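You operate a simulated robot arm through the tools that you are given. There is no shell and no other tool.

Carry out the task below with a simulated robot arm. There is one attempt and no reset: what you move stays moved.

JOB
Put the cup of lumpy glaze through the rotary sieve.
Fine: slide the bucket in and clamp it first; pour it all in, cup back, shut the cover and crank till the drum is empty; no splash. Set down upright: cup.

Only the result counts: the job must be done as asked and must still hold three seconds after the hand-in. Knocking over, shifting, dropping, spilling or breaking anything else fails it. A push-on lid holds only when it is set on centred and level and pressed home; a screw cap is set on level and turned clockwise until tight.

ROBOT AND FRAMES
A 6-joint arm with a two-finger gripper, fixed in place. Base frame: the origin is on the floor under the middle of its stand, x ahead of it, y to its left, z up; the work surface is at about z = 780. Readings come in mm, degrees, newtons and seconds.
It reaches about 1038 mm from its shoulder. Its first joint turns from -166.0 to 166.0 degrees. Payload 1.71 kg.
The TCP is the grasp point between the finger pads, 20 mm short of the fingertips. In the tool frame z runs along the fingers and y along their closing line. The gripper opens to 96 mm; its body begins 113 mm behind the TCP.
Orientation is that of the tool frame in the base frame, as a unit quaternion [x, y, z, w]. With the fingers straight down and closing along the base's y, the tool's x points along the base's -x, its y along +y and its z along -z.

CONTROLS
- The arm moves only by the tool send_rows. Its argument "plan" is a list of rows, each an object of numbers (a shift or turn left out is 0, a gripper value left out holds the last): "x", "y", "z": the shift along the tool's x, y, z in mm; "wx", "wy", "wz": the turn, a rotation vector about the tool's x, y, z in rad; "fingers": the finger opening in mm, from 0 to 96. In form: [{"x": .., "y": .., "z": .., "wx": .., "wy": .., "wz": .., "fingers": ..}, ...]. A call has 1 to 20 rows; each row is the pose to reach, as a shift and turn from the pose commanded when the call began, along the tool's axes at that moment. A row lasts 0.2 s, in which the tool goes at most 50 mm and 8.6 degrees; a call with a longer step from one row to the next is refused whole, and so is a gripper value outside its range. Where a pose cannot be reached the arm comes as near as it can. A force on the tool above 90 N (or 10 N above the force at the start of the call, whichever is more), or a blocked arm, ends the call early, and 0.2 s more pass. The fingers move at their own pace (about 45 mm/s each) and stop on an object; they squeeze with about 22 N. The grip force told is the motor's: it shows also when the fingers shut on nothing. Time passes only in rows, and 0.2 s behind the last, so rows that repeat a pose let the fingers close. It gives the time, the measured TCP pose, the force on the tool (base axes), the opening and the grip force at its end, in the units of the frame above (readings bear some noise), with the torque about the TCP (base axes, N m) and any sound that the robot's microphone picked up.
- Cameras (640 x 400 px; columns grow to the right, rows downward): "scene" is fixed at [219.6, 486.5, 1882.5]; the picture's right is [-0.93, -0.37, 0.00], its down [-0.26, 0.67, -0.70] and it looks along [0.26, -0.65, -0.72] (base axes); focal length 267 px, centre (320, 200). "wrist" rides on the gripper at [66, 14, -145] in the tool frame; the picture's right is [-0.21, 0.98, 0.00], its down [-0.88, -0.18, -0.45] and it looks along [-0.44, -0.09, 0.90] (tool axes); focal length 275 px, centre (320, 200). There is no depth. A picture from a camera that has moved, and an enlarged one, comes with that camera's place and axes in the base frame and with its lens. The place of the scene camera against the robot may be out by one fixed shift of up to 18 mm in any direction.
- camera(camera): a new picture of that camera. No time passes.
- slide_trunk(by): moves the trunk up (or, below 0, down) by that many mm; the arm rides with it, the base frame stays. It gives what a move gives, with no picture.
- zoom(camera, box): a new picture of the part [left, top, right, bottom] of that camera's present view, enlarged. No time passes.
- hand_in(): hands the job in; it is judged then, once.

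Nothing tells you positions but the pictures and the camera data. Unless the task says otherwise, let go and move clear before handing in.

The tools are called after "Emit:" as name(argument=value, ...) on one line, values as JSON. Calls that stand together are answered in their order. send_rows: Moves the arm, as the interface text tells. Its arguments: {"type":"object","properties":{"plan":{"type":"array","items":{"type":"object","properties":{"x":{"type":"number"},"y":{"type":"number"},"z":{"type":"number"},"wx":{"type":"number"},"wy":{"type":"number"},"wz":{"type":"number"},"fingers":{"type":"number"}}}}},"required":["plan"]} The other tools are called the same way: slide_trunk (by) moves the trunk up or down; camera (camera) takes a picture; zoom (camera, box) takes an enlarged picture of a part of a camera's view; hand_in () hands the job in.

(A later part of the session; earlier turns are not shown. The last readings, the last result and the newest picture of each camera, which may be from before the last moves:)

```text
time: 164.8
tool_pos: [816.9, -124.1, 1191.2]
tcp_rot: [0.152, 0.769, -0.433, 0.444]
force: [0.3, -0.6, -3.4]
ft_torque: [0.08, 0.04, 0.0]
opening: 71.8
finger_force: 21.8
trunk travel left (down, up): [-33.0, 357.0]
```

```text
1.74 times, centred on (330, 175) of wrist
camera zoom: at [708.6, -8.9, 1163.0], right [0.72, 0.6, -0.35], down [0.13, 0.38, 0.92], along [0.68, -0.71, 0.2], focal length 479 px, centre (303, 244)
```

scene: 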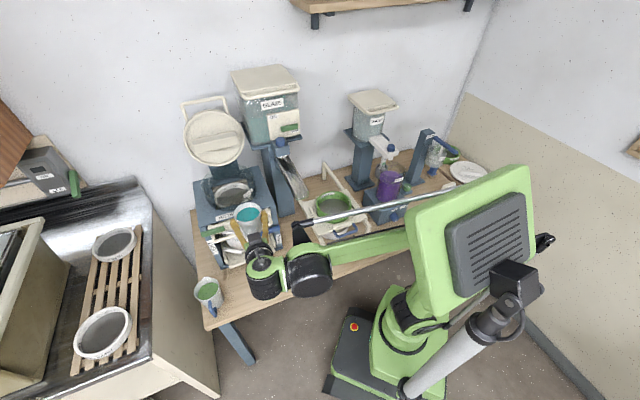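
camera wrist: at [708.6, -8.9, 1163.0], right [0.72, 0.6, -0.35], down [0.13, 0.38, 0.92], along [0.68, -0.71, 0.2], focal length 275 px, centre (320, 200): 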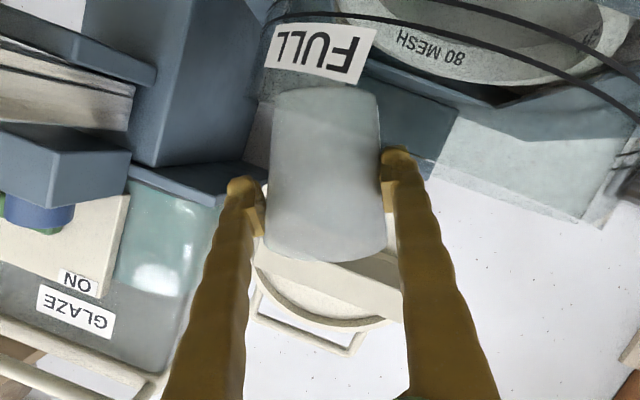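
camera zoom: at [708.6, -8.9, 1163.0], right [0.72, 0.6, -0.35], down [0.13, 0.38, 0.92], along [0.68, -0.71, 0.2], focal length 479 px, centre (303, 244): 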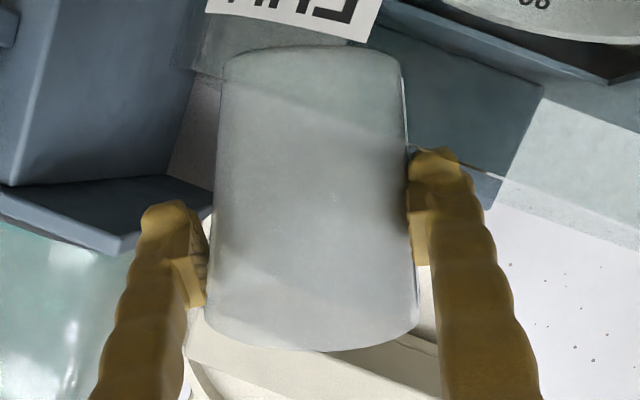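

The liquid is right at the lip, which sits about 11 mm left of the mesh centre. I continue the slow pour to 60°, rising slightly to keep clear of the drum wall.

Emit:
send_rows(plan=[{"x": -1.0, "y": -0.5, "z": -0.3, "wx": 0.00707, "wz": -0.02521, "fingers": 60}, {"x": -2.1, "y": -0.9, "z": -0.6, "wx": 0.01414, "wz": -0.05042, "fingers": 60}, {"x": -3.1, "y": -1.4, "z": -0.9, "wx": 0.02121, "wz": -0.07563, "fingers": 60}, {"x": -4.2, "y": -1.9, "z": -1.2, "wx": 0.02827, "wz": -0.10085, "fingers": 60}, {"x": -5.2, "y": -2.4, "z": -1.5, "wx": 0.03534, "wz": -0.12606, "fingers": 60}, {"x": -6.3, "y": -2.8, "z": -1.8, "wx": 0.04241, "wz": -0.15127, "fingers": 60}, {"x": -7.3, "y": -3.3, "z": -2.1, "wx": 0.04948, "wz": -0.17648, "fingers": 60}, {"x": -8.4, "y": -3.8, "z": -2.4, "wx": 0.05655, "wz": -0.20169, "fingers": 60}, {"x": -9.4, "y": -4.2, "z": -2.6, "wx": 0.06362, "wz": -0.2269, "fingers": 60}, {"x": -10.4, "y": -4.7, "z": -2.9, "wx": 0.07069, "wz": -0.25211, "fingers": 60}, {"x": -11.5, "y": -5.2, "z": -3.2, "wx": 0.07776, "wz": -0.27732, "fingers": 60}, {"x": -12.5, "y": -5.7, "z": -3.5, "wx": 0.08482, "wz": -0.30254, "fingers": 60}, {"x": -13.6, "y": -6.1, "z": -3.8, "wx": 0.09189, "wz": -0.32775, "fingers": 60}, {"x": -14.6, "y": -6.6, "z": -4.1, "wx": 0.09896, "wz": -0.35296, "fingers": 60}, {"x": -15.7, "y": -7.1, "z": -4.4, "wx": 0.10603, "wz": -0.37817, "fingers": 60}, {"x": -16.7, "y": -7.6, "z": -4.7, "wx": 0.1131, "wz": -0.40338, "fingers": 60}, {"x": -17.8, "y": -8.0, "z": -5.0, "wx": 0.12017, "wz": -0.42859, "fingers": 60}, {"x": -18.8, "y": -8.5, "z": -5.3, "wx": 0.12724, "wz": -0.4538, "fingers": 60}, {"x": -18.8, "y": -8.5, "z": -5.3, "wx": 0.12724, "wz": -0.4538, "fingers": 60}])

Emit:
zoom(camera="scene", box=[210, 140, 270, 210])

Emit:
camera(camera="wrist")

```text
time: 168.8
tool_pos: [819.0, -120.7, 1210.5]
tcp_rot: [0.003, 0.755, -0.569, 0.326]
force: [0.9, 0.4, -2.0]
ft_torque: [0.02, 0.01, -0.05]
opening: 70.4
finger_force: 22.8
trunk travel left (down, up): [-33.0, 357.0]
```

```text
5.71 times, centred on (240, 175) of scene
camera zoom: at [219.6, 486.5, 1882.5], right [-0.93, -0.37, 0.0], down [-0.26, 0.67, -0.7], along [0.26, -0.65, -0.72], focal length 1524 px, centre (777, 343)
```

zoom: 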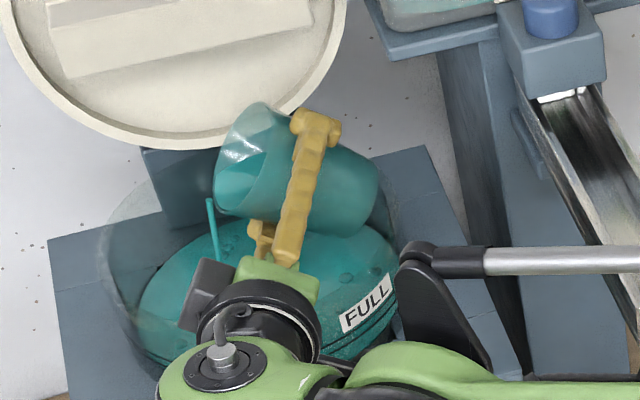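

```text
taken
camera wrist: at [701.9, -14.3, 1187.3], right [0.53, 0.42, -0.74], down [0.4, 0.64, 0.66], along [0.75, -0.65, 0.17], focal length 275 px, centre (320, 200)
```

wrist: 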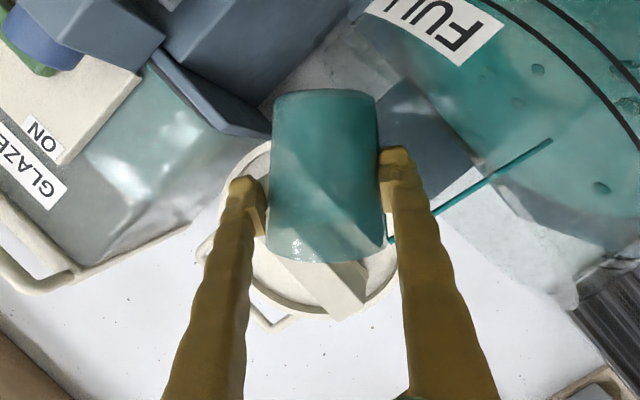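

It pours cleanly: a thin stream from the lip falls into the drum, and the cup is already lighter. I continue slowly to 90°, moving to keep the lip over the mesh.

Emit:
send_rows(plan=[{"x": -1.0, "z": -0.3, "wx": 0.00786, "wz": -0.02801, "fingers": 60}, {"x": -2.0, "y": -0.1, "z": -0.6, "wx": 0.01571, "wz": -0.05602, "fingers": 60}, {"x": -3.0, "y": -0.1, "z": -0.8, "wx": 0.02357, "wz": -0.08403, "fingers": 60}, {"x": -4.0, "y": -0.1, "z": -1.1, "wx": 0.03142, "wz": -0.11204, "fingers": 60}, {"x": -5.1, "y": -0.2, "z": -1.4, "wx": 0.03928, "wz": -0.14006, "fingers": 60}, {"x": -6.1, "y": -0.2, "z": -1.7, "wx": 0.04713, "wz": -0.16807, "fingers": 60}, {"x": -7.1, "y": -0.3, "z": -2.0, "wx": 0.05499, "wz": -0.19608, "fingers": 60}, {"x": -8.1, "y": -0.3, "z": -2.3, "wx": 0.06284, "wz": -0.22409, "fingers": 60}, {"x": -9.1, "y": -0.3, "z": -2.6, "wx": 0.0707, "wz": -0.2521, "fingers": 60}, {"x": -10.1, "y": -0.4, "z": -2.8, "wx": 0.07856, "wz": -0.28011, "fingers": 60}, {"x": -11.1, "y": -0.4, "z": -3.1, "wx": 0.08641, "wz": -0.30812, "fingers": 60}, {"x": -12.1, "y": -0.4, "z": -3.4, "wx": 0.09427, "wz": -0.33613, "fingers": 60}, {"x": -13.1, "y": -0.5, "z": -3.7, "wx": 0.10212, "wz": -0.36414, "fingers": 60}, {"x": -14.2, "y": -0.5, "z": -4.0, "wx": 0.10998, "wz": -0.39216, "fingers": 60}, {"x": -15.2, "y": -0.5, "z": -4.3, "wx": 0.11783, "wz": -0.42017, "fingers": 60}, {"x": -16.2, "y": -0.6, "z": -4.5, "wx": 0.12569, "wz": -0.44818, "fingers": 60}, {"x": -17.2, "y": -0.6, "z": -4.8, "wx": 0.13354, "wz": -0.47619, "fingers": 60}, {"x": -18.2, "y": -0.7, "z": -5.1, "wx": 0.1414, "wz": -0.5042, "fingers": 60}, {"x": -18.2, "y": -0.7, "z": -5.1, "wx": 0.1414, "wz": -0.5042, "fingers": 60}])

Emit:
zoom(camera="scene", box=[210, 140, 270, 210])

Emit:
camera(camera="wrist")

```text
time: 172.8
tool_pos: [830.7, -110.3, 1222.1]
tcp_rot: [-0.162, 0.69, -0.684, 0.173]
force: [0.7, 0.1, -0.3]
ft_torque: [0.01, 0.0, -0.03]
opening: 69.8
finger_force: 22.1
trunk travel left (down, up): [-33.0, 357.0]
```

```text
5.71 times, centred on (240, 175) of scene
camera zoom: at [219.6, 486.5, 1882.5], right [-0.93, -0.37, 0.0], down [-0.26, 0.67, -0.7], along [0.26, -0.65, -0.72], focal length 1524 px, centre (777, 343)
```

zoom: 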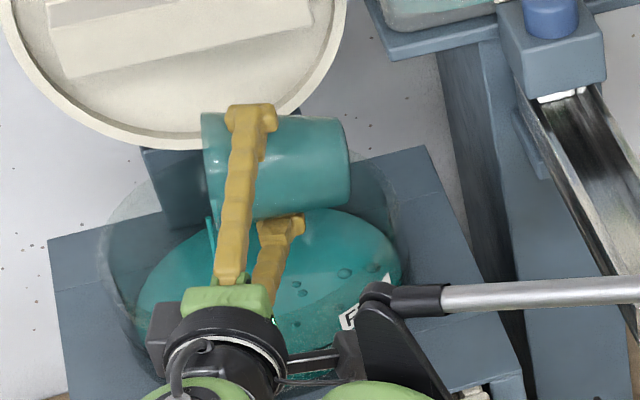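

```text
taken
camera wrist: at [706.0, -10.8, 1207.6], right [0.2, 0.11, -0.97], down [0.57, 0.8, 0.2], along [0.8, -0.6, 0.09], focal length 275 px, centre (320, 200)
```

wrist: 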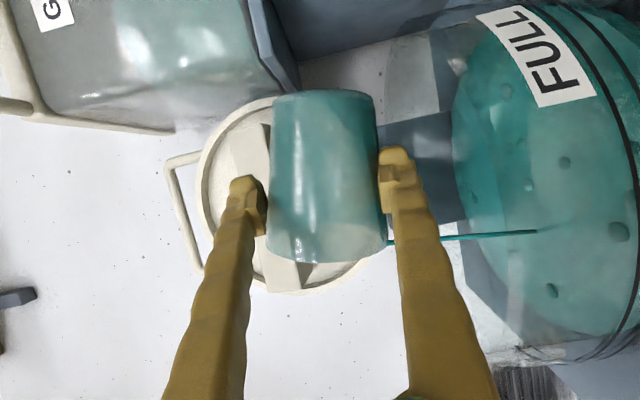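

Almost empty now (about 0.5 N left), still landing well inside. I keep going to 115° with the lip brought back toward centre.

Emit:
send_rows(plan=[{"x": 0.6, "y": -0.4, "z": 0.2, "wx": 0.00785, "wz": -0.02801, "fingers": 60}, {"x": 1.3, "y": -0.8, "z": 0.4, "wx": 0.01571, "wz": -0.05603, "fingers": 60}, {"x": 1.9, "y": -1.2, "z": 0.5, "wx": 0.02356, "wz": -0.08404, "fingers": 60}, {"x": 2.6, "y": -1.6, "z": 0.7, "wx": 0.03141, "wz": -0.11205, "fingers": 60}, {"x": 3.2, "y": -2.0, "z": 0.9, "wx": 0.03927, "wz": -0.14007, "fingers": 60}, {"x": 3.8, "y": -2.4, "z": 1.1, "wx": 0.04712, "wz": -0.16808, "fingers": 60}, {"x": 4.5, "y": -2.8, "z": 1.3, "wx": 0.05497, "wz": -0.19609, "fingers": 60}, {"x": 5.1, "y": -3.2, "z": 1.4, "wx": 0.06283, "wz": -0.22411, "fingers": 60}, {"x": 5.8, "y": -3.6, "z": 1.6, "wx": 0.07068, "wz": -0.25212, "fingers": 60}, {"x": 6.4, "y": -4.0, "z": 1.8, "wx": 0.07853, "wz": -0.28013, "fingers": 60}, {"x": 7.0, "y": -4.4, "z": 2.0, "wx": 0.08639, "wz": -0.30815, "fingers": 60}, {"x": 7.7, "y": -4.8, "z": 2.2, "wx": 0.09424, "wz": -0.33616, "fingers": 60}, {"x": 8.3, "y": -5.2, "z": 2.3, "wx": 0.10209, "wz": -0.36417, "fingers": 60}, {"x": 9.0, "y": -5.6, "z": 2.5, "wx": 0.10995, "wz": -0.39219, "fingers": 60}, {"x": 9.6, "y": -6.0, "z": 2.7, "wx": 0.1178, "wz": -0.4202, "fingers": 60}])

Emit:
zoom(camera="scene", box=[210, 140, 270, 210])

Emit:
camera(camera="wrist")

```text
time: 176.0
tool_pos: [824.2, -117.4, 1227.4]
tcp_rot: [0.292, -0.6, 0.744, -0.035]
force: [0.4, 0.5, 0.4]
ft_torque: [0.01, -0.02, 0.01]
opening: 69.2
finger_force: 21.9
trunk travel left (down, up): [-33.0, 357.0]
```

```text
5.71 times, centred on (240, 175) of scene
camera zoom: at [219.6, 486.5, 1882.5], right [-0.93, -0.37, 0.0], down [-0.26, 0.67, -0.7], along [0.26, -0.65, -0.72], focal length 1524 px, centre (777, 343)
```

zoom: 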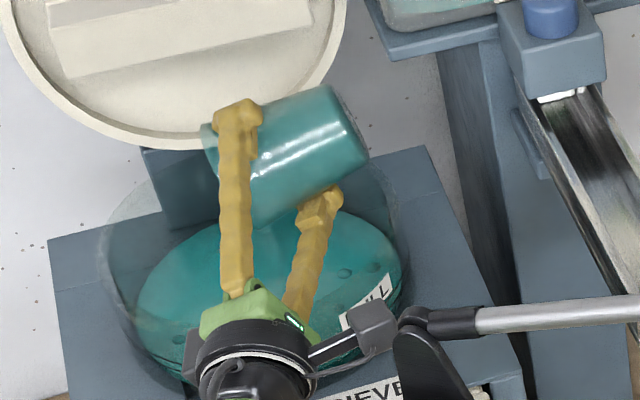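

```text
taken
camera wrist: at [695.9, -20.8, 1224.6], right [-0.12, -0.19, -0.97], down [0.57, 0.79, -0.22], along [0.81, -0.58, 0.01], focal length 275 px, centre (320, 200)
```

wrist: 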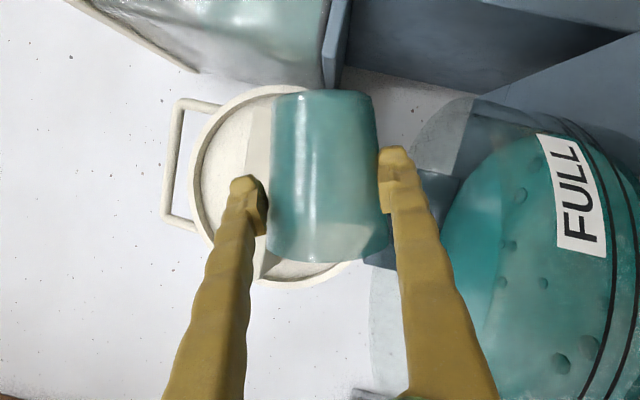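

The stream has stopped. I tip a little further to 135° and hold to let the last drops fall.

Emit:
send_rows(plan=[{"x": -1.1, "y": -1.1, "z": -0.3, "wx": 0.01178, "wz": -0.04201, "fingers": 60}, {"x": -2.2, "y": -2.2, "z": -0.6, "wx": 0.02355, "wz": -0.08403, "fingers": 60}, {"x": -3.3, "y": -3.3, "z": -0.9, "wx": 0.03533, "wz": -0.12604, "fingers": 60}, {"x": -4.4, "y": -4.4, "z": -1.3, "wx": 0.0471, "wz": -0.16805, "fingers": 60}, {"x": -5.5, "y": -5.4, "z": -1.6, "wx": 0.05888, "wz": -0.21006, "fingers": 60}, {"x": -6.6, "y": -6.5, "z": -1.9, "wx": 0.07065, "wz": -0.25208, "fingers": 60}, {"x": -7.7, "y": -7.6, "z": -2.2, "wx": 0.08243, "wz": -0.29409, "fingers": 60}, {"x": -8.8, "y": -8.7, "z": -2.5, "wx": 0.0942, "wz": -0.3361, "fingers": 60}, {"x": -8.8, "y": -8.7, "z": -2.5, "wx": 0.0942, "wz": -0.3361, "fingers": 60}, {"x": -8.8, "y": -8.7, "z": -2.5, "wx": 0.0942, "wz": -0.3361, "fingers": 60}, {"x": -8.8, "y": -8.7, "z": -2.5, "wx": 0.0942, "wz": -0.3361, "fingers": 60}, {"x": -8.8, "y": -8.7, "z": -2.5, "wx": 0.0942, "wz": -0.3361, "fingers": 60}])

Emit:
zoom(camera="scene", box=[210, 140, 270, 210])

Emit:
camera(camera="wrist")

```text
time: 178.6
tool_pos: [832.6, -109.5, 1232.3]
tcp_rot: [0.386, -0.507, 0.767, 0.076]
force: [0.3, -0.2, -0.3]
ft_torque: [0.01, -0.02, 0.04]
opening: 68.9
finger_force: 22.3
trunk travel left (down, up): [-33.0, 357.0]
```

```text
5.71 times, centred on (240, 175) of scene
camera zoom: at [219.6, 486.5, 1882.5], right [-0.93, -0.37, 0.0], down [-0.26, 0.67, -0.7], along [0.26, -0.65, -0.72], focal length 1524 px, centre (777, 343)
```

zoom: 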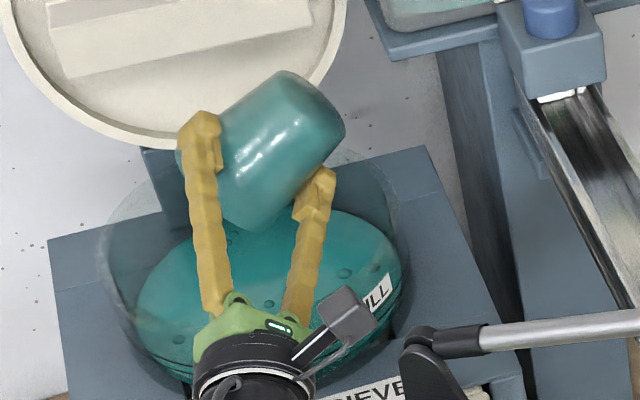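

```text
taken
camera wrist: at [705.6, -11.9, 1238.1], right [-0.35, -0.41, -0.84], down [0.47, 0.7, -0.54], along [0.81, -0.59, -0.06], focal length 275 px, centre (320, 200)
```

wrist: 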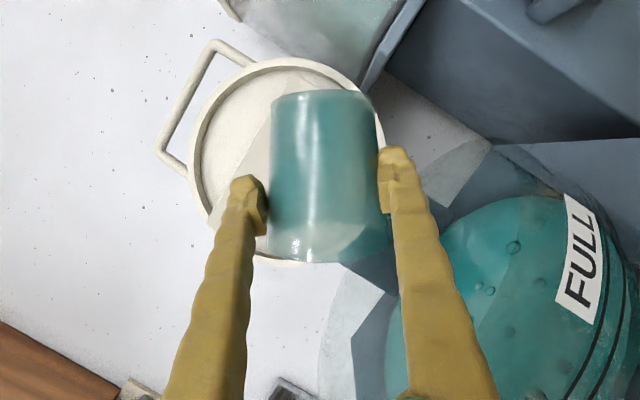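

Empty. I roll the cup back upright over the drum.

Emit:
send_rows(plan=[{"x": 0.7, "y": -0.7, "z": 0.2, "wx": -0.03742, "wz": 0.13347, "fingers": 60}, {"x": 1.4, "y": -1.5, "z": 0.4, "wx": -0.07484, "wz": 0.26694, "fingers": 60}, {"x": 2.2, "y": -2.2, "z": 0.6, "wx": -0.11226, "wz": 0.40041, "fingers": 60}, {"x": 2.9, "y": -3.0, "z": 0.8, "wx": -0.14968, "wz": 0.53388, "fingers": 60}, {"x": 3.6, "y": -3.7, "z": 1.0, "wx": -0.1871, "wz": 0.66735, "fingers": 60}, {"x": 4.3, "y": -4.5, "z": 1.2, "wx": -0.22452, "wz": 0.80082, "fingers": 60}, {"x": 5.1, "y": -5.2, "z": 1.4, "wx": -0.26194, "wz": 0.93429, "fingers": 60}, {"x": 5.8, "y": -6.0, "z": 1.6, "wx": -0.29936, "wz": 1.06776, "fingers": 60}, {"x": 6.5, "y": -6.7, "z": 1.8, "wx": -0.33678, "wz": 1.20123, "fingers": 60}, {"x": 7.2, "y": -7.5, "z": 2.0, "wx": -0.3742, "wz": 1.3347, "fingers": 60}, {"x": 8.0, "y": -8.2, "z": 2.2, "wx": -0.41162, "wz": 1.46817, "fingers": 60}, {"x": 8.7, "y": -9.0, "z": 2.4, "wx": -0.44904, "wz": 1.60164, "fingers": 60}, {"x": 9.4, "y": -9.7, "z": 2.6, "wx": -0.48646, "wz": 1.73511, "fingers": 60}, {"x": 10.1, "y": -10.5, "z": 2.8, "wx": -0.52388, "wz": 1.86858, "fingers": 60}, {"x": 10.9, "y": -11.2, "z": 3.0, "wx": -0.5613, "wz": 2.00205, "fingers": 60}, {"x": 11.6, "y": -12.0, "z": 3.2, "wx": -0.59872, "wz": 2.13552, "fingers": 60}, {"x": 12.3, "y": -12.7, "z": 3.4, "wx": -0.6362, "wz": 2.269, "fingers": 60}, {"x": 12.3, "y": -12.7, "z": 3.4, "wx": -0.6362, "wz": 2.269, "fingers": 60}, {"x": 12.3, "y": -12.7, "z": 3.4, "wx": -0.6362, "wz": 2.269, "fingers": 60}])

Emit:
zoom(camera="scene", box=[200, 130, 290, 220])

Emit:
camera(camera="wrist")

```text
time: 182.6
tool_pos: [832.7, -111.1, 1249.3]
tcp_rot: [0.322, 0.729, -0.233, 0.558]
force: [0.2, 0.6, -1.0]
ft_torque: [0.01, 0.0, -0.01]
opening: 68.6
finger_force: 22.5
trunk travel left (down, up): [-33.0, 357.0]
```

```text
4.44 times, centred on (245, 175) of scene
camera zoom: at [219.6, 486.5, 1882.5], right [-0.93, -0.37, 0.0], down [-0.26, 0.67, -0.7], along [0.26, -0.65, -0.72], focal length 1185 px, centre (653, 311)
```

zoom: 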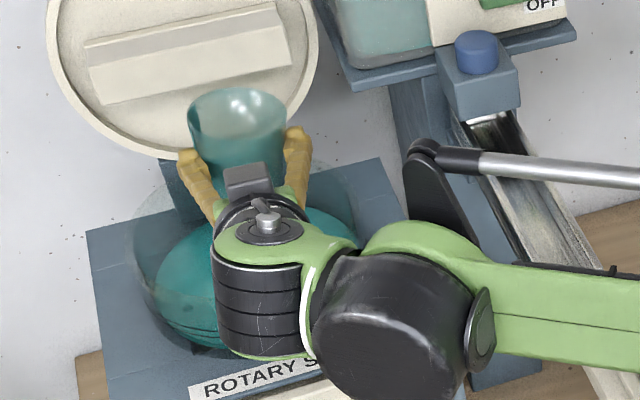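

```text
taken
camera wrist: at [734.8, 15.8, 1225.8], right [0.75, 0.62, 0.22], down [-0.28, 0.0, 0.96], along [0.6, -0.78, 0.17], focal length 275 px, centre (320, 200)
```

wrist: 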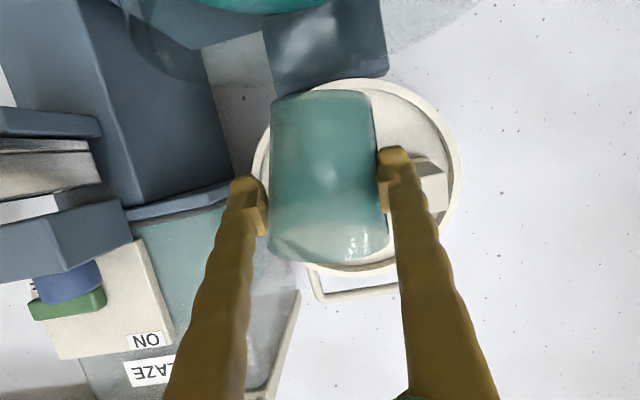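

Emit:
zoom(camera="scene", box=[222, 145, 252, 175])

Emit:
zoom(camera="wrist", box=[220, 60, 440, 290])

```text
13.33 times, centred on (237, 160) of scene
camera zoom: at [219.6, 486.5, 1882.5], right [-0.93, -0.37, 0.0], down [-0.26, 0.67, -0.7], along [0.26, -0.65, -0.72], focal length 3556 px, centre (1427, 733)
```

zoom: 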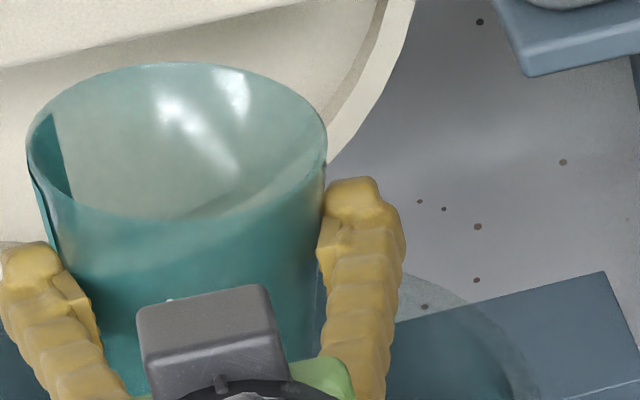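

```text
1.74 times, centred on (330, 175) of wrist
camera zoom: at [734.8, 15.8, 1225.8], right [0.75, 0.62, 0.22], down [-0.28, 0.0, 0.96], along [0.6, -0.78, 0.17], focal length 479 px, centre (303, 244)
```

zoom: 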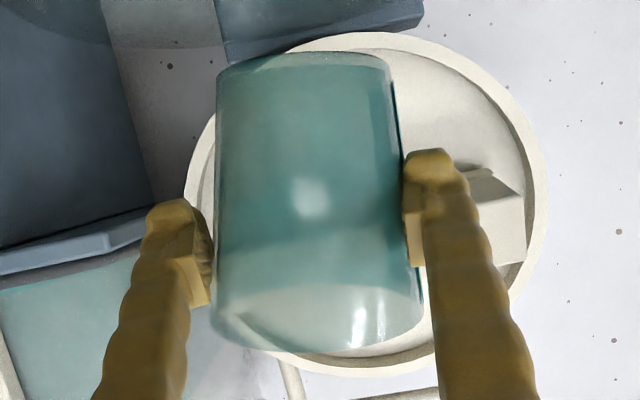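

The cup interior is clear — it has emptied. I carry it back along the same route: first straight back out from over the sieve.

Emit:
send_rows(plan=[{"x": 4, "z": -14, "fingers": 60}, {"x": 12, "z": -43, "fingers": 60}, {"x": 21, "z": -75, "fingers": 60}, {"x": 30, "z": -107, "fingers": 60}, {"x": 39, "z": -139, "fingers": 60}, {"x": 48, "z": -171, "fingers": 60}, {"x": 57, "z": -203, "fingers": 60}, {"x": 66, "z": -235, "fingers": 60}, {"x": 74, "z": -264, "fingers": 60}, {"x": 79, "z": -282, "fingers": 60}, {"x": 81, "z": -289, "fingers": 60}, {"x": 81, "z": -289, "fingers": 60}])

Emit:
send_rows(plan=[{"x": 15, "z": 4, "fingers": 60}, {"x": 45, "z": 12.5, "fingers": 60}, {"x": 75, "z": 21, "fingers": 60}, {"x": 105, "z": 29.5, "fingers": 60}, {"x": 135, "z": 38, "fingers": 60}, {"x": 165, "z": 46, "fingers": 60}, {"x": 195, "z": 54.5, "fingers": 60}, {"x": 220, "z": 61.5, "fingers": 60}, {"x": 236, "z": 66, "fingers": 60}, {"x": 236, "z": 66, "fingers": 60}])

Emit:
camera(camera="scene")

```text
time: 185.2
tool_pos: [627.4, 110.2, 1249.1]
tcp_rot: [0.322, 0.729, -0.233, 0.557]
force: [-0.7, -0.5, -0.6]
ft_torque: [0.02, 0.02, 0.02]
opening: 68.2
finger_force: 23.0
trunk travel left (down, up): [-33.0, 357.0]
```

```text
time: 187.4
tool_pos: [629.8, 113.4, 1004.5]
tcp_rot: [0.322, 0.729, -0.233, 0.557]
force: [0.0, -0.7, -0.8]
ft_torque: [0.0, 0.01, 0.01]
opening: 68.2
finger_force: 22.5
trunk travel left (down, up): [-33.0, 357.0]
```

```text
taken
```

scene: 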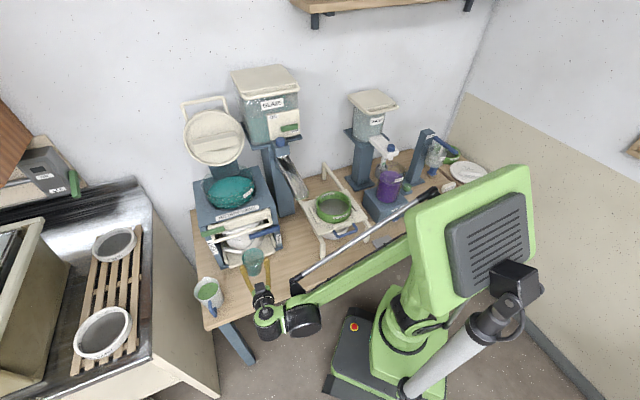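

Now to the right, back toward the cup's original place, staying above the bench.

Emit:
send_rows(plan=[{"x": 5, "y": -11, "z": 1.5, "fingers": 60}, {"x": 14, "y": -33, "z": 4.6, "fingers": 60}, {"x": 25, "y": -58, "z": 8, "fingers": 60}, {"x": 36, "y": -83, "z": 11.4, "fingers": 60}, {"x": 47, "y": -108, "z": 14.8, "fingers": 60}, {"x": 58, "y": -133, "z": 18.2, "fingers": 60}, {"x": 69, "y": -158, "z": 21.7, "fingers": 60}, {"x": 79, "y": -183, "z": 25, "fingers": 60}, {"x": 89, "y": -205, "z": 28.2, "fingers": 60}, {"x": 95, "y": -218, "z": 30, "fingers": 60}, {"x": 96, "y": -221.5, "z": 30.4, "fingers": 60}, {"x": 94, "y": -221.5, "z": 37, "fingers": 60}, {"x": 90, "y": -221.5, "z": 51, "fingers": 60}, {"x": 86.5, "y": -221.5, "z": 64, "fingers": 60}, {"x": 85.2, "y": -221.5, "z": 68.9, "fingers": 60}, {"x": 85.2, "y": -221.5, "z": 68.9, "fingers": 60}, {"x": 85.2, "y": -221.5, "z": 68.9, "fingers": 60}])

Emit:
zoom(camera="scene", box=[280, 230, 340, 300])

Emit:
camera(camera="wrist")

```text
time: 191.0
tool_pos: [500.0, -68.0, 900.7]
tcp_rot: [0.323, 0.729, -0.234, 0.557]
force: [-0.1, -0.2, -0.2]
ft_torque: [0.05, 0.02, -0.01]
opening: 68.1
finger_force: 22.2
trunk travel left (down, up): [-33.0, 357.0]
```

```text
5.71 times, centred on (310, 265) of scene
camera zoom: at [219.6, 486.5, 1882.5], right [-0.93, -0.37, 0.0], down [-0.26, 0.67, -0.7], along [0.26, -0.65, -0.72], focal length 1524 px, centre (377, -171)
```

zoom: 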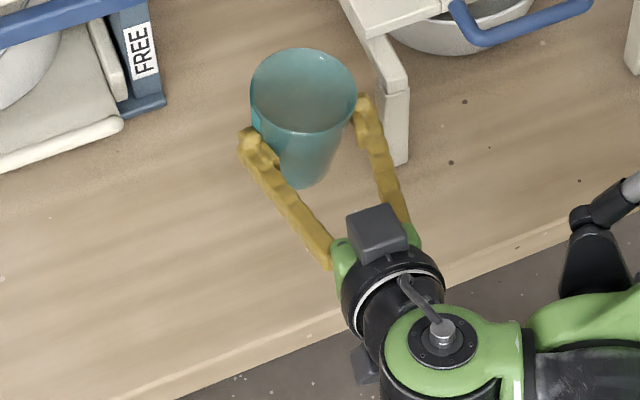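

```text
taken
camera wrist: at [402.1, 56.6, 875.7], right [0.75, 0.62, 0.22], down [-0.28, 0.0, 0.96], along [0.6, -0.78, 0.18], focal length 275 px, centre (320, 200)
```

wrist: 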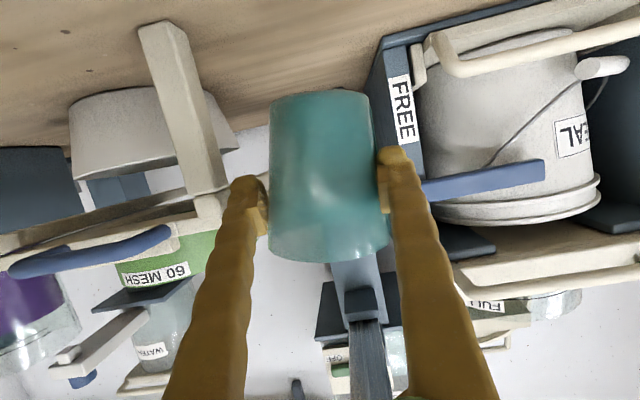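

The empty cup is above its original spot. I lower it gently toward the bench.

Emit:
send_rows(plan=[{"x": 10, "y": -1, "z": 2.8, "fingers": 60}, {"x": 25, "y": -2, "z": 7, "fingers": 60}, {"x": 40, "y": -2.7, "z": 11.2, "fingers": 60}, {"x": 52, "y": -2.7, "z": 14.6, "fingers": 60}, {"x": 62, "y": -2.7, "z": 17.4, "fingers": 60}, {"x": 69, "y": -2.7, "z": 19.3, "fingers": 60}, {"x": 72, "y": -2.7, "z": 20.2, "fingers": 60}, {"x": 72, "y": -2.7, "z": 20.2, "fingers": 60}, {"x": 72, "y": -2.7, "z": 20.2, "fingers": 60}])

Emit:
camera(camera="wrist")

Emit:
zoom(camera="wrist", box=[230, 60, 430, 270])

```text
time: 193.0
tool_pos: [499.4, -70.5, 832.8]
tcp_rot: [0.324, 0.729, -0.235, 0.556]
force: [-0.6, -0.6, 0.2]
ft_torque: [-0.07, 0.06, -0.01]
opening: 66.7
finger_force: 22.0
out of reach, approached as far as the arm can: row 6, 7, 8, 9
trunk travel left (down, up): [-33.0, 357.0]
```

```text
taken
camera wrist: at [402.3, 55.5, 809.8], right [0.75, 0.62, 0.22], down [-0.28, 0.0, 0.96], along [0.6, -0.78, 0.17], focal length 275 px, centre (320, 200)
```

wrist: 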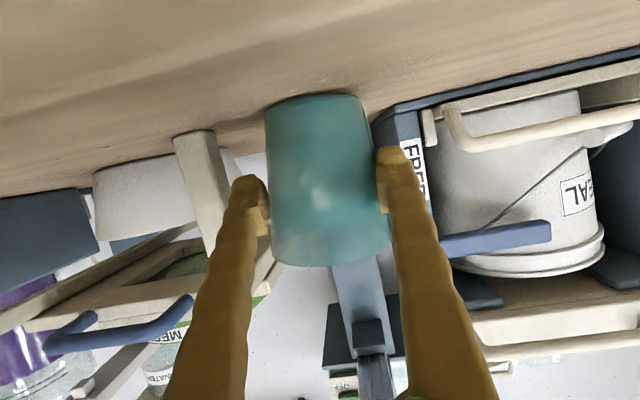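

```text
1.90 times, centred on (330, 165) of wrist
camera zoom: at [402.3, 55.5, 809.8], right [0.75, 0.62, 0.22], down [-0.28, 0.0, 0.96], along [0.6, -0.78, 0.17], focal length 524 px, centre (301, 267)
```

zoom: 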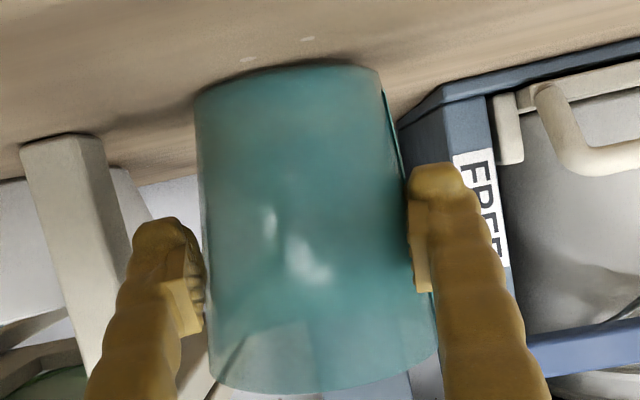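

Emit:
zoom(camera="scene", box=[285, 235, 335, 295])

Emit:
zoom(camera="wrist", box=[250, 70, 400, 140])

```text
6.67 times, centred on (310, 265) of scene
camera zoom: at [219.6, 486.5, 1882.5], right [-0.93, -0.37, 0.0], down [-0.26, 0.67, -0.7], along [0.26, -0.65, -0.72], focal length 1778 px, centre (387, -233)
```

zoom: 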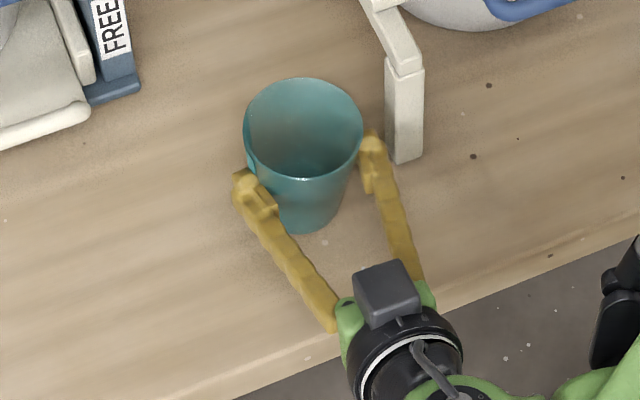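

```text
4.27 times, centred on (325, 105) of wrist
camera zoom: at [402.3, 55.5, 809.8], right [0.75, 0.62, 0.22], down [-0.28, 0.0, 0.96], along [0.6, -0.78, 0.17], focal length 1174 px, centre (299, 605)
```

zoom: 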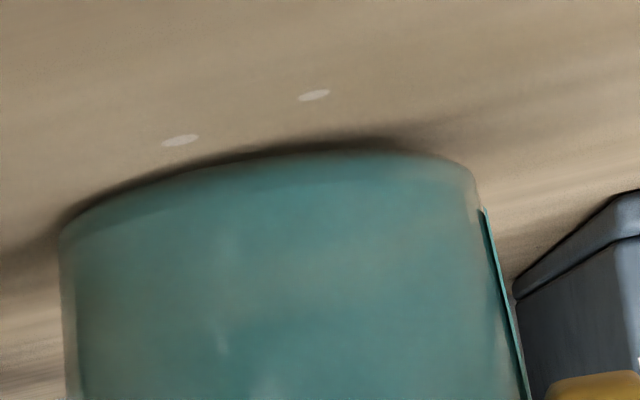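

Emit:
slide_trunk(by=-3)

Emit:
zoom(camera="wrist", box=[250, 70, 400, 140])

```text
time: 193.5
tool_pos: [498.7, -69.4, 831.4]
tcp_rot: [0.323, 0.728, -0.235, 0.557]
force: [1.8, 1.6, 7.9]
ft_torque: [-0.02, -0.02, 0.03]
opening: 66.2
finger_force: 21.7
trunk travel left (down, up): [-30.0, 360.0]
```

```text
4.27 times, centred on (325, 105) of wrist
camera zoom: at [402.4, 55.7, 806.9], right [0.75, 0.62, 0.22], down [-0.28, 0.0, 0.96], along [0.6, -0.78, 0.17], focal length 1174 px, centre (299, 605)
```

zoom: 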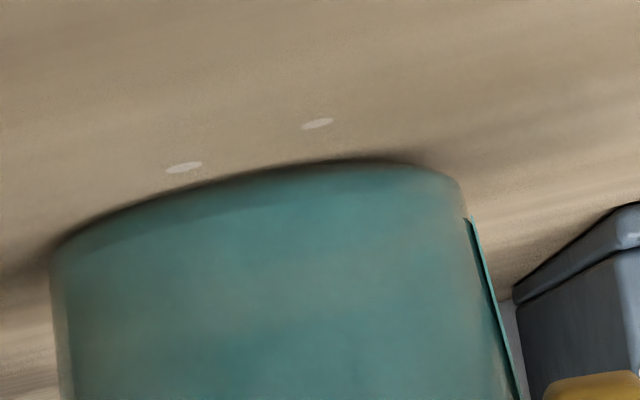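

The bench now carries the cup (8 N). I open the fingers gently.

Emit:
send_rows(plan=[{"fingers": 69}, {"fingers": 72}, {"fingers": 78}, {"fingers": 84}, {"fingers": 90}, {"fingers": 90}])

Emit:
camera(camera="wrist")

Emit:
zoom(camera="scene", box=[285, 235, 335, 295])

```text
time: 194.9
tool_pos: [499.0, -70.9, 831.6]
tcp_rot: [0.323, 0.729, -0.234, 0.557]
force: [0.5, 1.0, -0.1]
ft_torque: [0.0, -0.01, 0.0]
opening: 89.9
finger_force: 0.1
trunk travel left (down, up): [-30.0, 360.0]
```

```text
taken
camera wrist: at [402.3, 55.5, 806.9], right [0.75, 0.62, 0.22], down [-0.28, 0.0, 0.96], along [0.6, -0.78, 0.17], focal length 275 px, centre (320, 200)
```

wrist: 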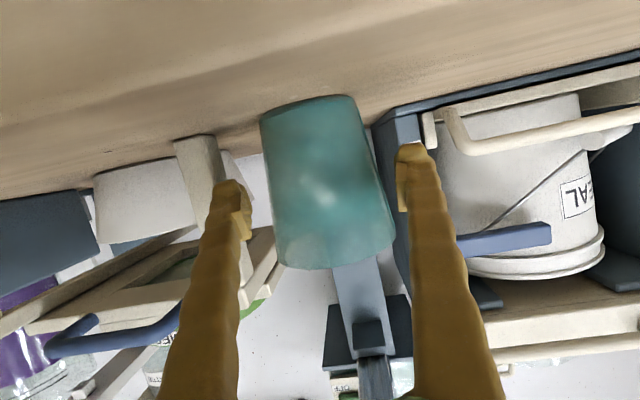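

```text
6.67 times, centred on (310, 265) of scene
camera zoom: at [219.6, 486.5, 1882.5], right [-0.93, -0.37, 0.0], down [-0.26, 0.67, -0.7], along [0.26, -0.65, -0.72], focal length 1778 px, centre (387, -233)
```

zoom: 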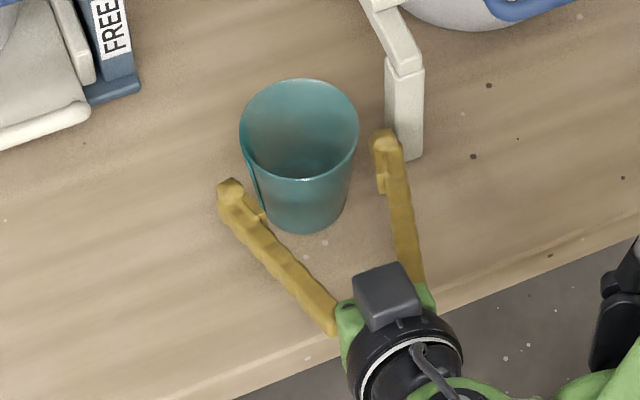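

The cup stands upright on the bench, released. I draw the fingers straight back off it.

Emit:
send_rows(plan=[{"x": 4, "z": -14, "fingers": 92}, {"x": 10, "z": -36, "fingers": 92}, {"x": 17, "z": -60, "fingers": 92}, {"x": 24, "z": -84, "fingers": 92}, {"x": 28, "z": -100, "fingers": 92}, {"x": 28, "z": -100, "fingers": 92}, {"x": 28, "z": -100, "fingers": 92}])

Emit:
camera(camera="wrist")

Emit:
camera(camera="scene")

```text
time: 196.5
tool_pos: [429.0, 7.1, 835.9]
tcp_rot: [0.324, 0.73, -0.234, 0.554]
force: [-1.2, -0.1, -0.2]
ft_torque: [0.04, -0.01, 0.01]
opening: 92.1
finger_force: 0.0
out of reach, approached as far as the arm can: row 3, 4, 5, 6, 7
trunk travel left (down, up): [-30.0, 360.0]
```

```text
taken
camera wrist: at [332.2, 131.7, 812.0], right [0.75, 0.62, 0.22], down [-0.28, 0.0, 0.96], along [0.6, -0.78, 0.17], focal length 275 px, centre (320, 200)
```

wrist: 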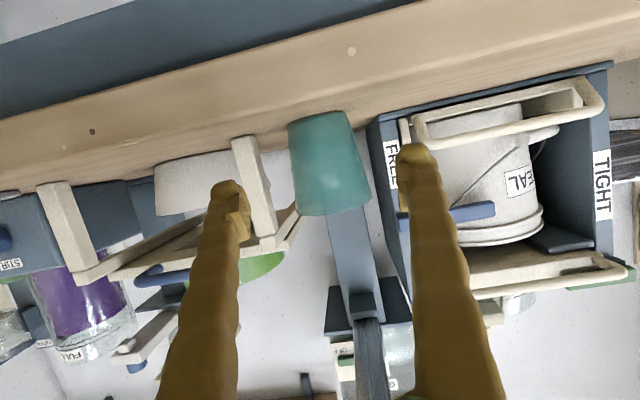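

```text
taken
```

scene: 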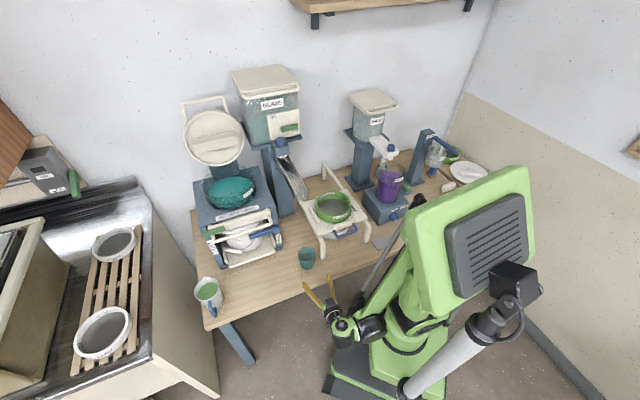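

The cup is back and clear. Next I raise the trunk to shut the cover: I'll grip its handle bar with the fingers closing vertically and bring it down along its arc.

Emit:
slide_trunk(by=340)

Emit:
camera(camera="scene")

```text
time: 199.8
tool_pos: [429.5, 5.6, 1175.2]
tcp_rot: [0.324, 0.729, -0.234, 0.555]
force: [0.3, 0.2, -1.0]
ft_torque: [-0.01, 0.02, -0.03]
opening: 91.9
finger_force: 0.2
trunk travel left (down, up): [-370.0, 20.0]
```

```text
taken
```

scene: 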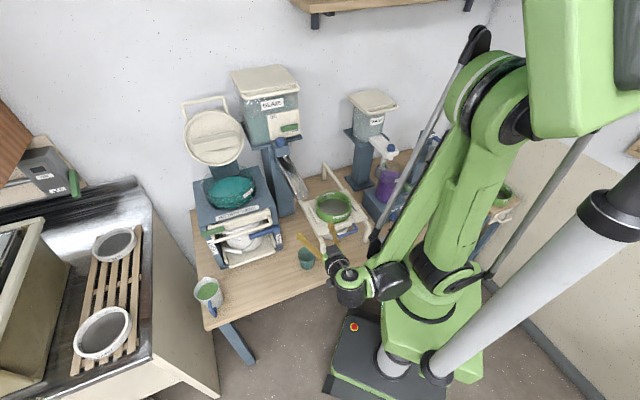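

Emit:
send_rows(plan=[{"x": -32, "y": 26, "z": 13, "wy": -0.03, "fingers": 40}, {"x": -64, "y": 52, "z": 26, "wy": -0.06, "fingers": 40}, {"x": -96, "y": 78, "z": 39, "wy": -0.09, "fingers": 40}, {"x": -128, "y": 104, "z": 52, "wy": -0.12, "fingers": 40}, {"x": -160, "y": 130, "z": 65, "wy": -0.15, "fingers": 40}, {"x": -192, "y": 156, "z": 79, "wy": -0.18, "fingers": 40}, {"x": -224, "y": 182, "z": 92, "wy": -0.21, "fingers": 40}, {"x": -256, "y": 207, "z": 105, "wy": -0.24, "fingers": 40}, {"x": -287.5, "y": 233, "z": 117.8, "wy": -0.27, "fingers": 40}, {"x": -287.5, "y": 233, "z": 117.8, "wy": -0.27, "fingers": 40}, {"x": -287.5, "y": 233, "z": 117.8, "wy": -0.27, "fingers": 40}])

Emit:
send_rows(plan=[{"wz": -0.143}, {"wz": -0.286}, {"wz": -0.428}, {"wz": -0.571}, {"wz": -0.714}, {"wz": -0.857}, {"wz": -1.0}, {"wz": -1.142}, {"wz": -1.285}, {"wz": -1.428}, {"wz": -1.571}, {"wz": -1.571}, {"wz": -1.571}])

Emit:
camera(camera="wrist")

Emit:
camera(camera="scene")

```text
time: 202.2
tool_pos: [725.4, 21.2, 1424.0]
tcp_rot: [0.288, 0.649, -0.274, 0.649]
force: [0.3, -0.9, 0.1]
ft_torque: [-0.02, -0.01, 0.03]
opening: 40.0
finger_force: 0.1
trunk travel left (down, up): [-370.0, 20.0]
```

```text
time: 205.0
tool_pos: [727.8, 20.6, 1423.7]
tcp_rot: [-0.255, 0.663, -0.653, 0.264]
force: [0.0, 0.0, -0.3]
ft_torque: [-0.03, -0.01, -0.03]
opening: 39.8
finger_force: 0.0
trunk travel left (down, up): [-370.0, 20.0]
```

```text
taken
camera wrist: at [581.0, 83.6, 1410.2], right [0.16, 0.16, -0.97], down [0.34, 0.92, 0.2], along [0.93, -0.36, 0.09], focal length 275 px, centre (320, 200)
```

wrist: 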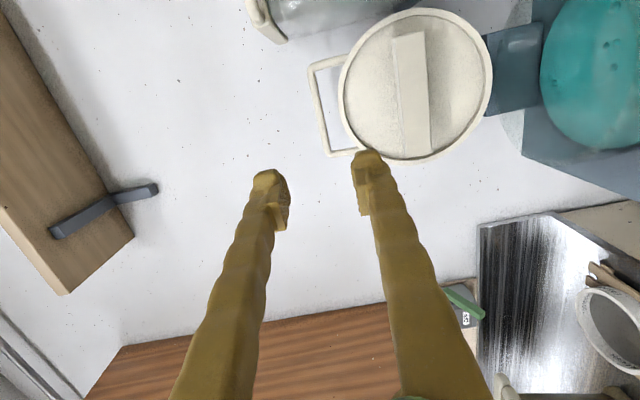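

```text
taken
```

scene: 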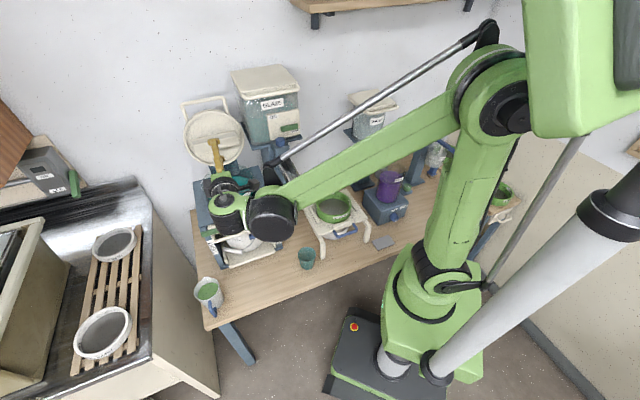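

The tool now points along the sieve axis with its fingers one above the other. I advance toward the handle bar (u ≈ 830, z ≈ 1420).

Emit:
send_rows(plan=[{"y": 1, "z": 30}, {"y": 2, "z": 70}, {"y": 3, "z": 110}, {"y": 3, "z": 150}, {"y": 3, "z": 190}, {"y": 3, "z": 225}, {"y": 3, "z": 255}, {"y": 3, "z": 280}, {"y": 3, "z": 280}, {"y": 3, "z": 280}])

Emit:
camera(camera="wrist")

Emit:
zoom(camera="wrist", box=[220, 80, 440, 260])

```text
time: 207.2
tool_pos: [917.2, -182.6, 1417.5]
tcp_rot: [-0.254, 0.663, -0.653, 0.263]
force: [-0.3, 0.5, -0.2]
ft_torque: [0.03, 0.01, 0.0]
opening: 40.2
finger_force: 0.2
trunk travel left (down, up): [-370.0, 20.0]
```

```text
taken
camera wrist: at [770.9, -120.3, 1403.7], right [0.16, 0.16, -0.97], down [0.34, 0.92, 0.2], along [0.93, -0.36, 0.09], focal length 275 px, centre (320, 200)
```

wrist: 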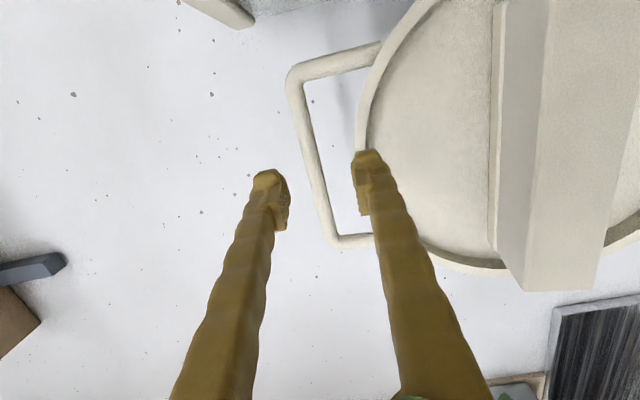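

```text
2.22 times, centred on (330, 170) of wrist
camera zoom: at [770.9, -120.3, 1403.7], right [0.16, 0.16, -0.97], down [0.34, 0.92, 0.2], along [0.93, -0.36, 0.09], focal length 612 px, centre (298, 267)
```

zoom: 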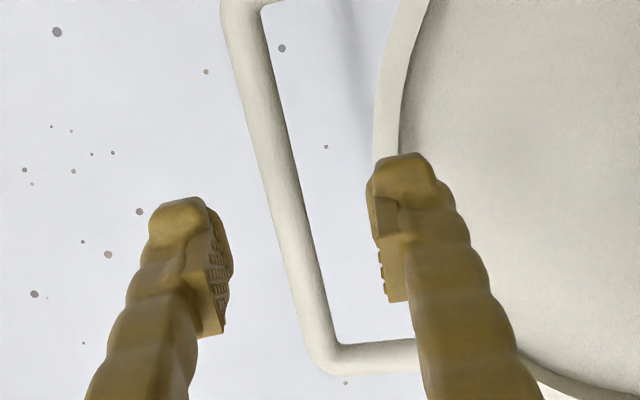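

The bar is between the two fingers, but the lower one would graze the cover's rim, so I narrow the opening to 30 mm and rise 4 mm before advancing.

Emit:
send_rows(plan=[{"y": -4, "fingers": 30}, {"y": -4, "fingers": 30}, {"y": -4, "z": 20, "fingers": 30}, {"y": -4, "z": 40, "fingers": 30}, {"y": -4, "z": 56, "fingers": 30}, {"y": -4, "z": 66, "fingers": 30}, {"y": -4, "z": 66, "fingers": 30}])

Emit:
zoom(camera="wrist", box=[220, 80, 440, 260])

```text
time: 208.8
tool_pos: [958.4, -247.1, 1423.7]
tcp_rot: [-0.25, 0.665, -0.655, 0.259]
force: [-0.3, -2.4, 0.7]
ft_torque: [0.01, 0.0, 0.21]
opening: 29.6
finger_force: 0.0
trunk travel left (down, up): [-370.0, 20.0]
```

```text
2.22 times, centred on (330, 170) of wrist
camera zoom: at [812.7, -182.9, 1409.3], right [0.16, 0.16, -0.97], down [0.35, 0.91, 0.21], along [0.92, -0.37, 0.09], focal length 612 px, centre (298, 267)
```

zoom: 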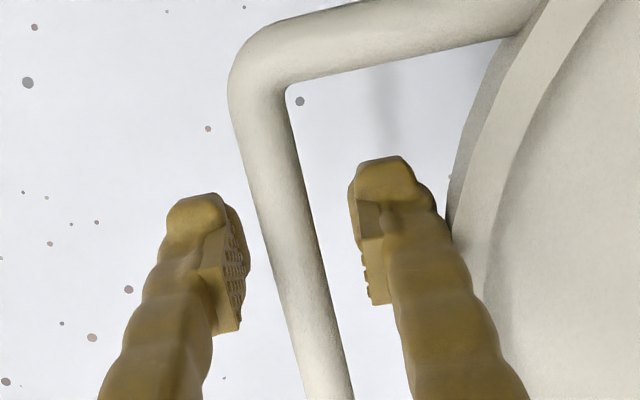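

Emit:
send_rows(plan=[{}, {}])

Emit:
camera(camera="scene")

Emit:
zoom(camera="wrist", box=[220, 80, 440, 260])

```text
time: 209.4
tool_pos: [967.7, -228.7, 1421.6]
tcp_rot: [-0.255, 0.663, -0.652, 0.263]
force: [-5.4, -9.4, 37.6]
ft_torque: [0.41, 0.62, 0.3]
opening: 22.8
finger_force: 0.0
trunk travel left (down, up): [-370.0, 20.0]
```

```text
taken
```

scene: 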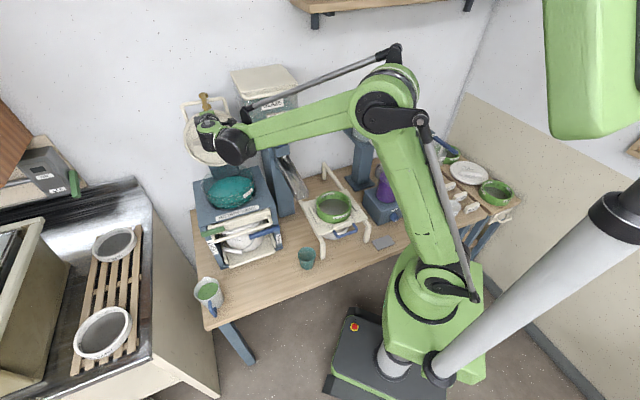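

```text
2.22 times, centred on (330, 170) of wrist
camera zoom: at [821.1, -166.9, 1406.5], right [0.16, 0.16, -0.98], down [0.33, 0.92, 0.2], along [0.93, -0.36, 0.09], focal length 612 px, centre (298, 267)
```

zoom: 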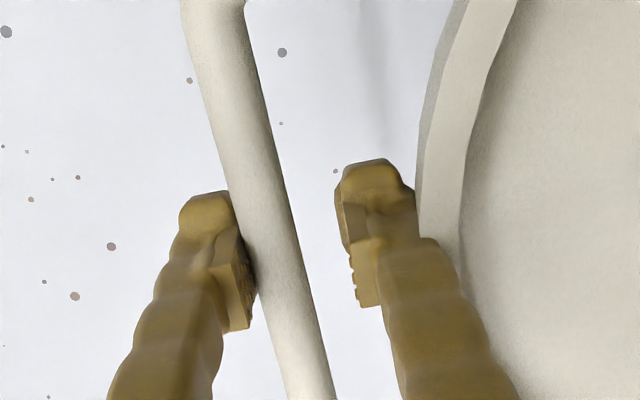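

The upper finger is resting on the bar, so the bar is a bit higher than I thought. I rise 6 mm and close on it.

Emit:
send_rows(plan=[{"y": -4, "fingers": 30}, {"y": -7, "fingers": 30}, {"y": -7, "fingers": 20}, {"y": -7, "fingers": 8}, {"y": -7, "fingers": 5}, {"y": -7, "fingers": 5}])

Emit:
zoom(camera="wrist", box=[220, 80, 440, 260])

```text
time: 210.8
tool_pos: [964.7, -230.8, 1428.4]
tcp_rot: [-0.255, 0.663, -0.653, 0.264]
force: [-2.6, 2.1, -14.6]
ft_torque: [0.05, 0.18, 0.04]
opening: 14.8
finger_force: 7.2
trunk travel left (down, up): [-370.0, 20.0]
```

```text
2.22 times, centred on (330, 170) of wrist
camera zoom: at [817.7, -168.3, 1413.2], right [0.16, 0.16, -0.97], down [0.34, 0.92, 0.2], along [0.93, -0.36, 0.09], focal length 612 px, centre (298, 267)
```

zoom: 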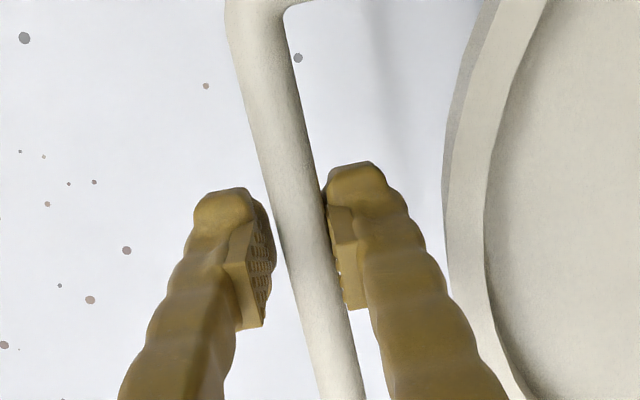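

Emit:
send_rows(plan=[{"y": 2, "fingers": 5}, {"y": 2, "fingers": 5}, {"y": 2, "fingers": 5}])

```text
time: 211.6
tool_pos: [964.4, -231.5, 1425.0]
tcp_rot: [-0.255, 0.663, -0.652, 0.264]
force: [1.6, 3.2, -10.6]
ft_torque: [0.06, 0.09, 0.06]
opening: 11.8
finger_force: 4.4
trunk travel left (down, up): [-370.0, 20.0]
```

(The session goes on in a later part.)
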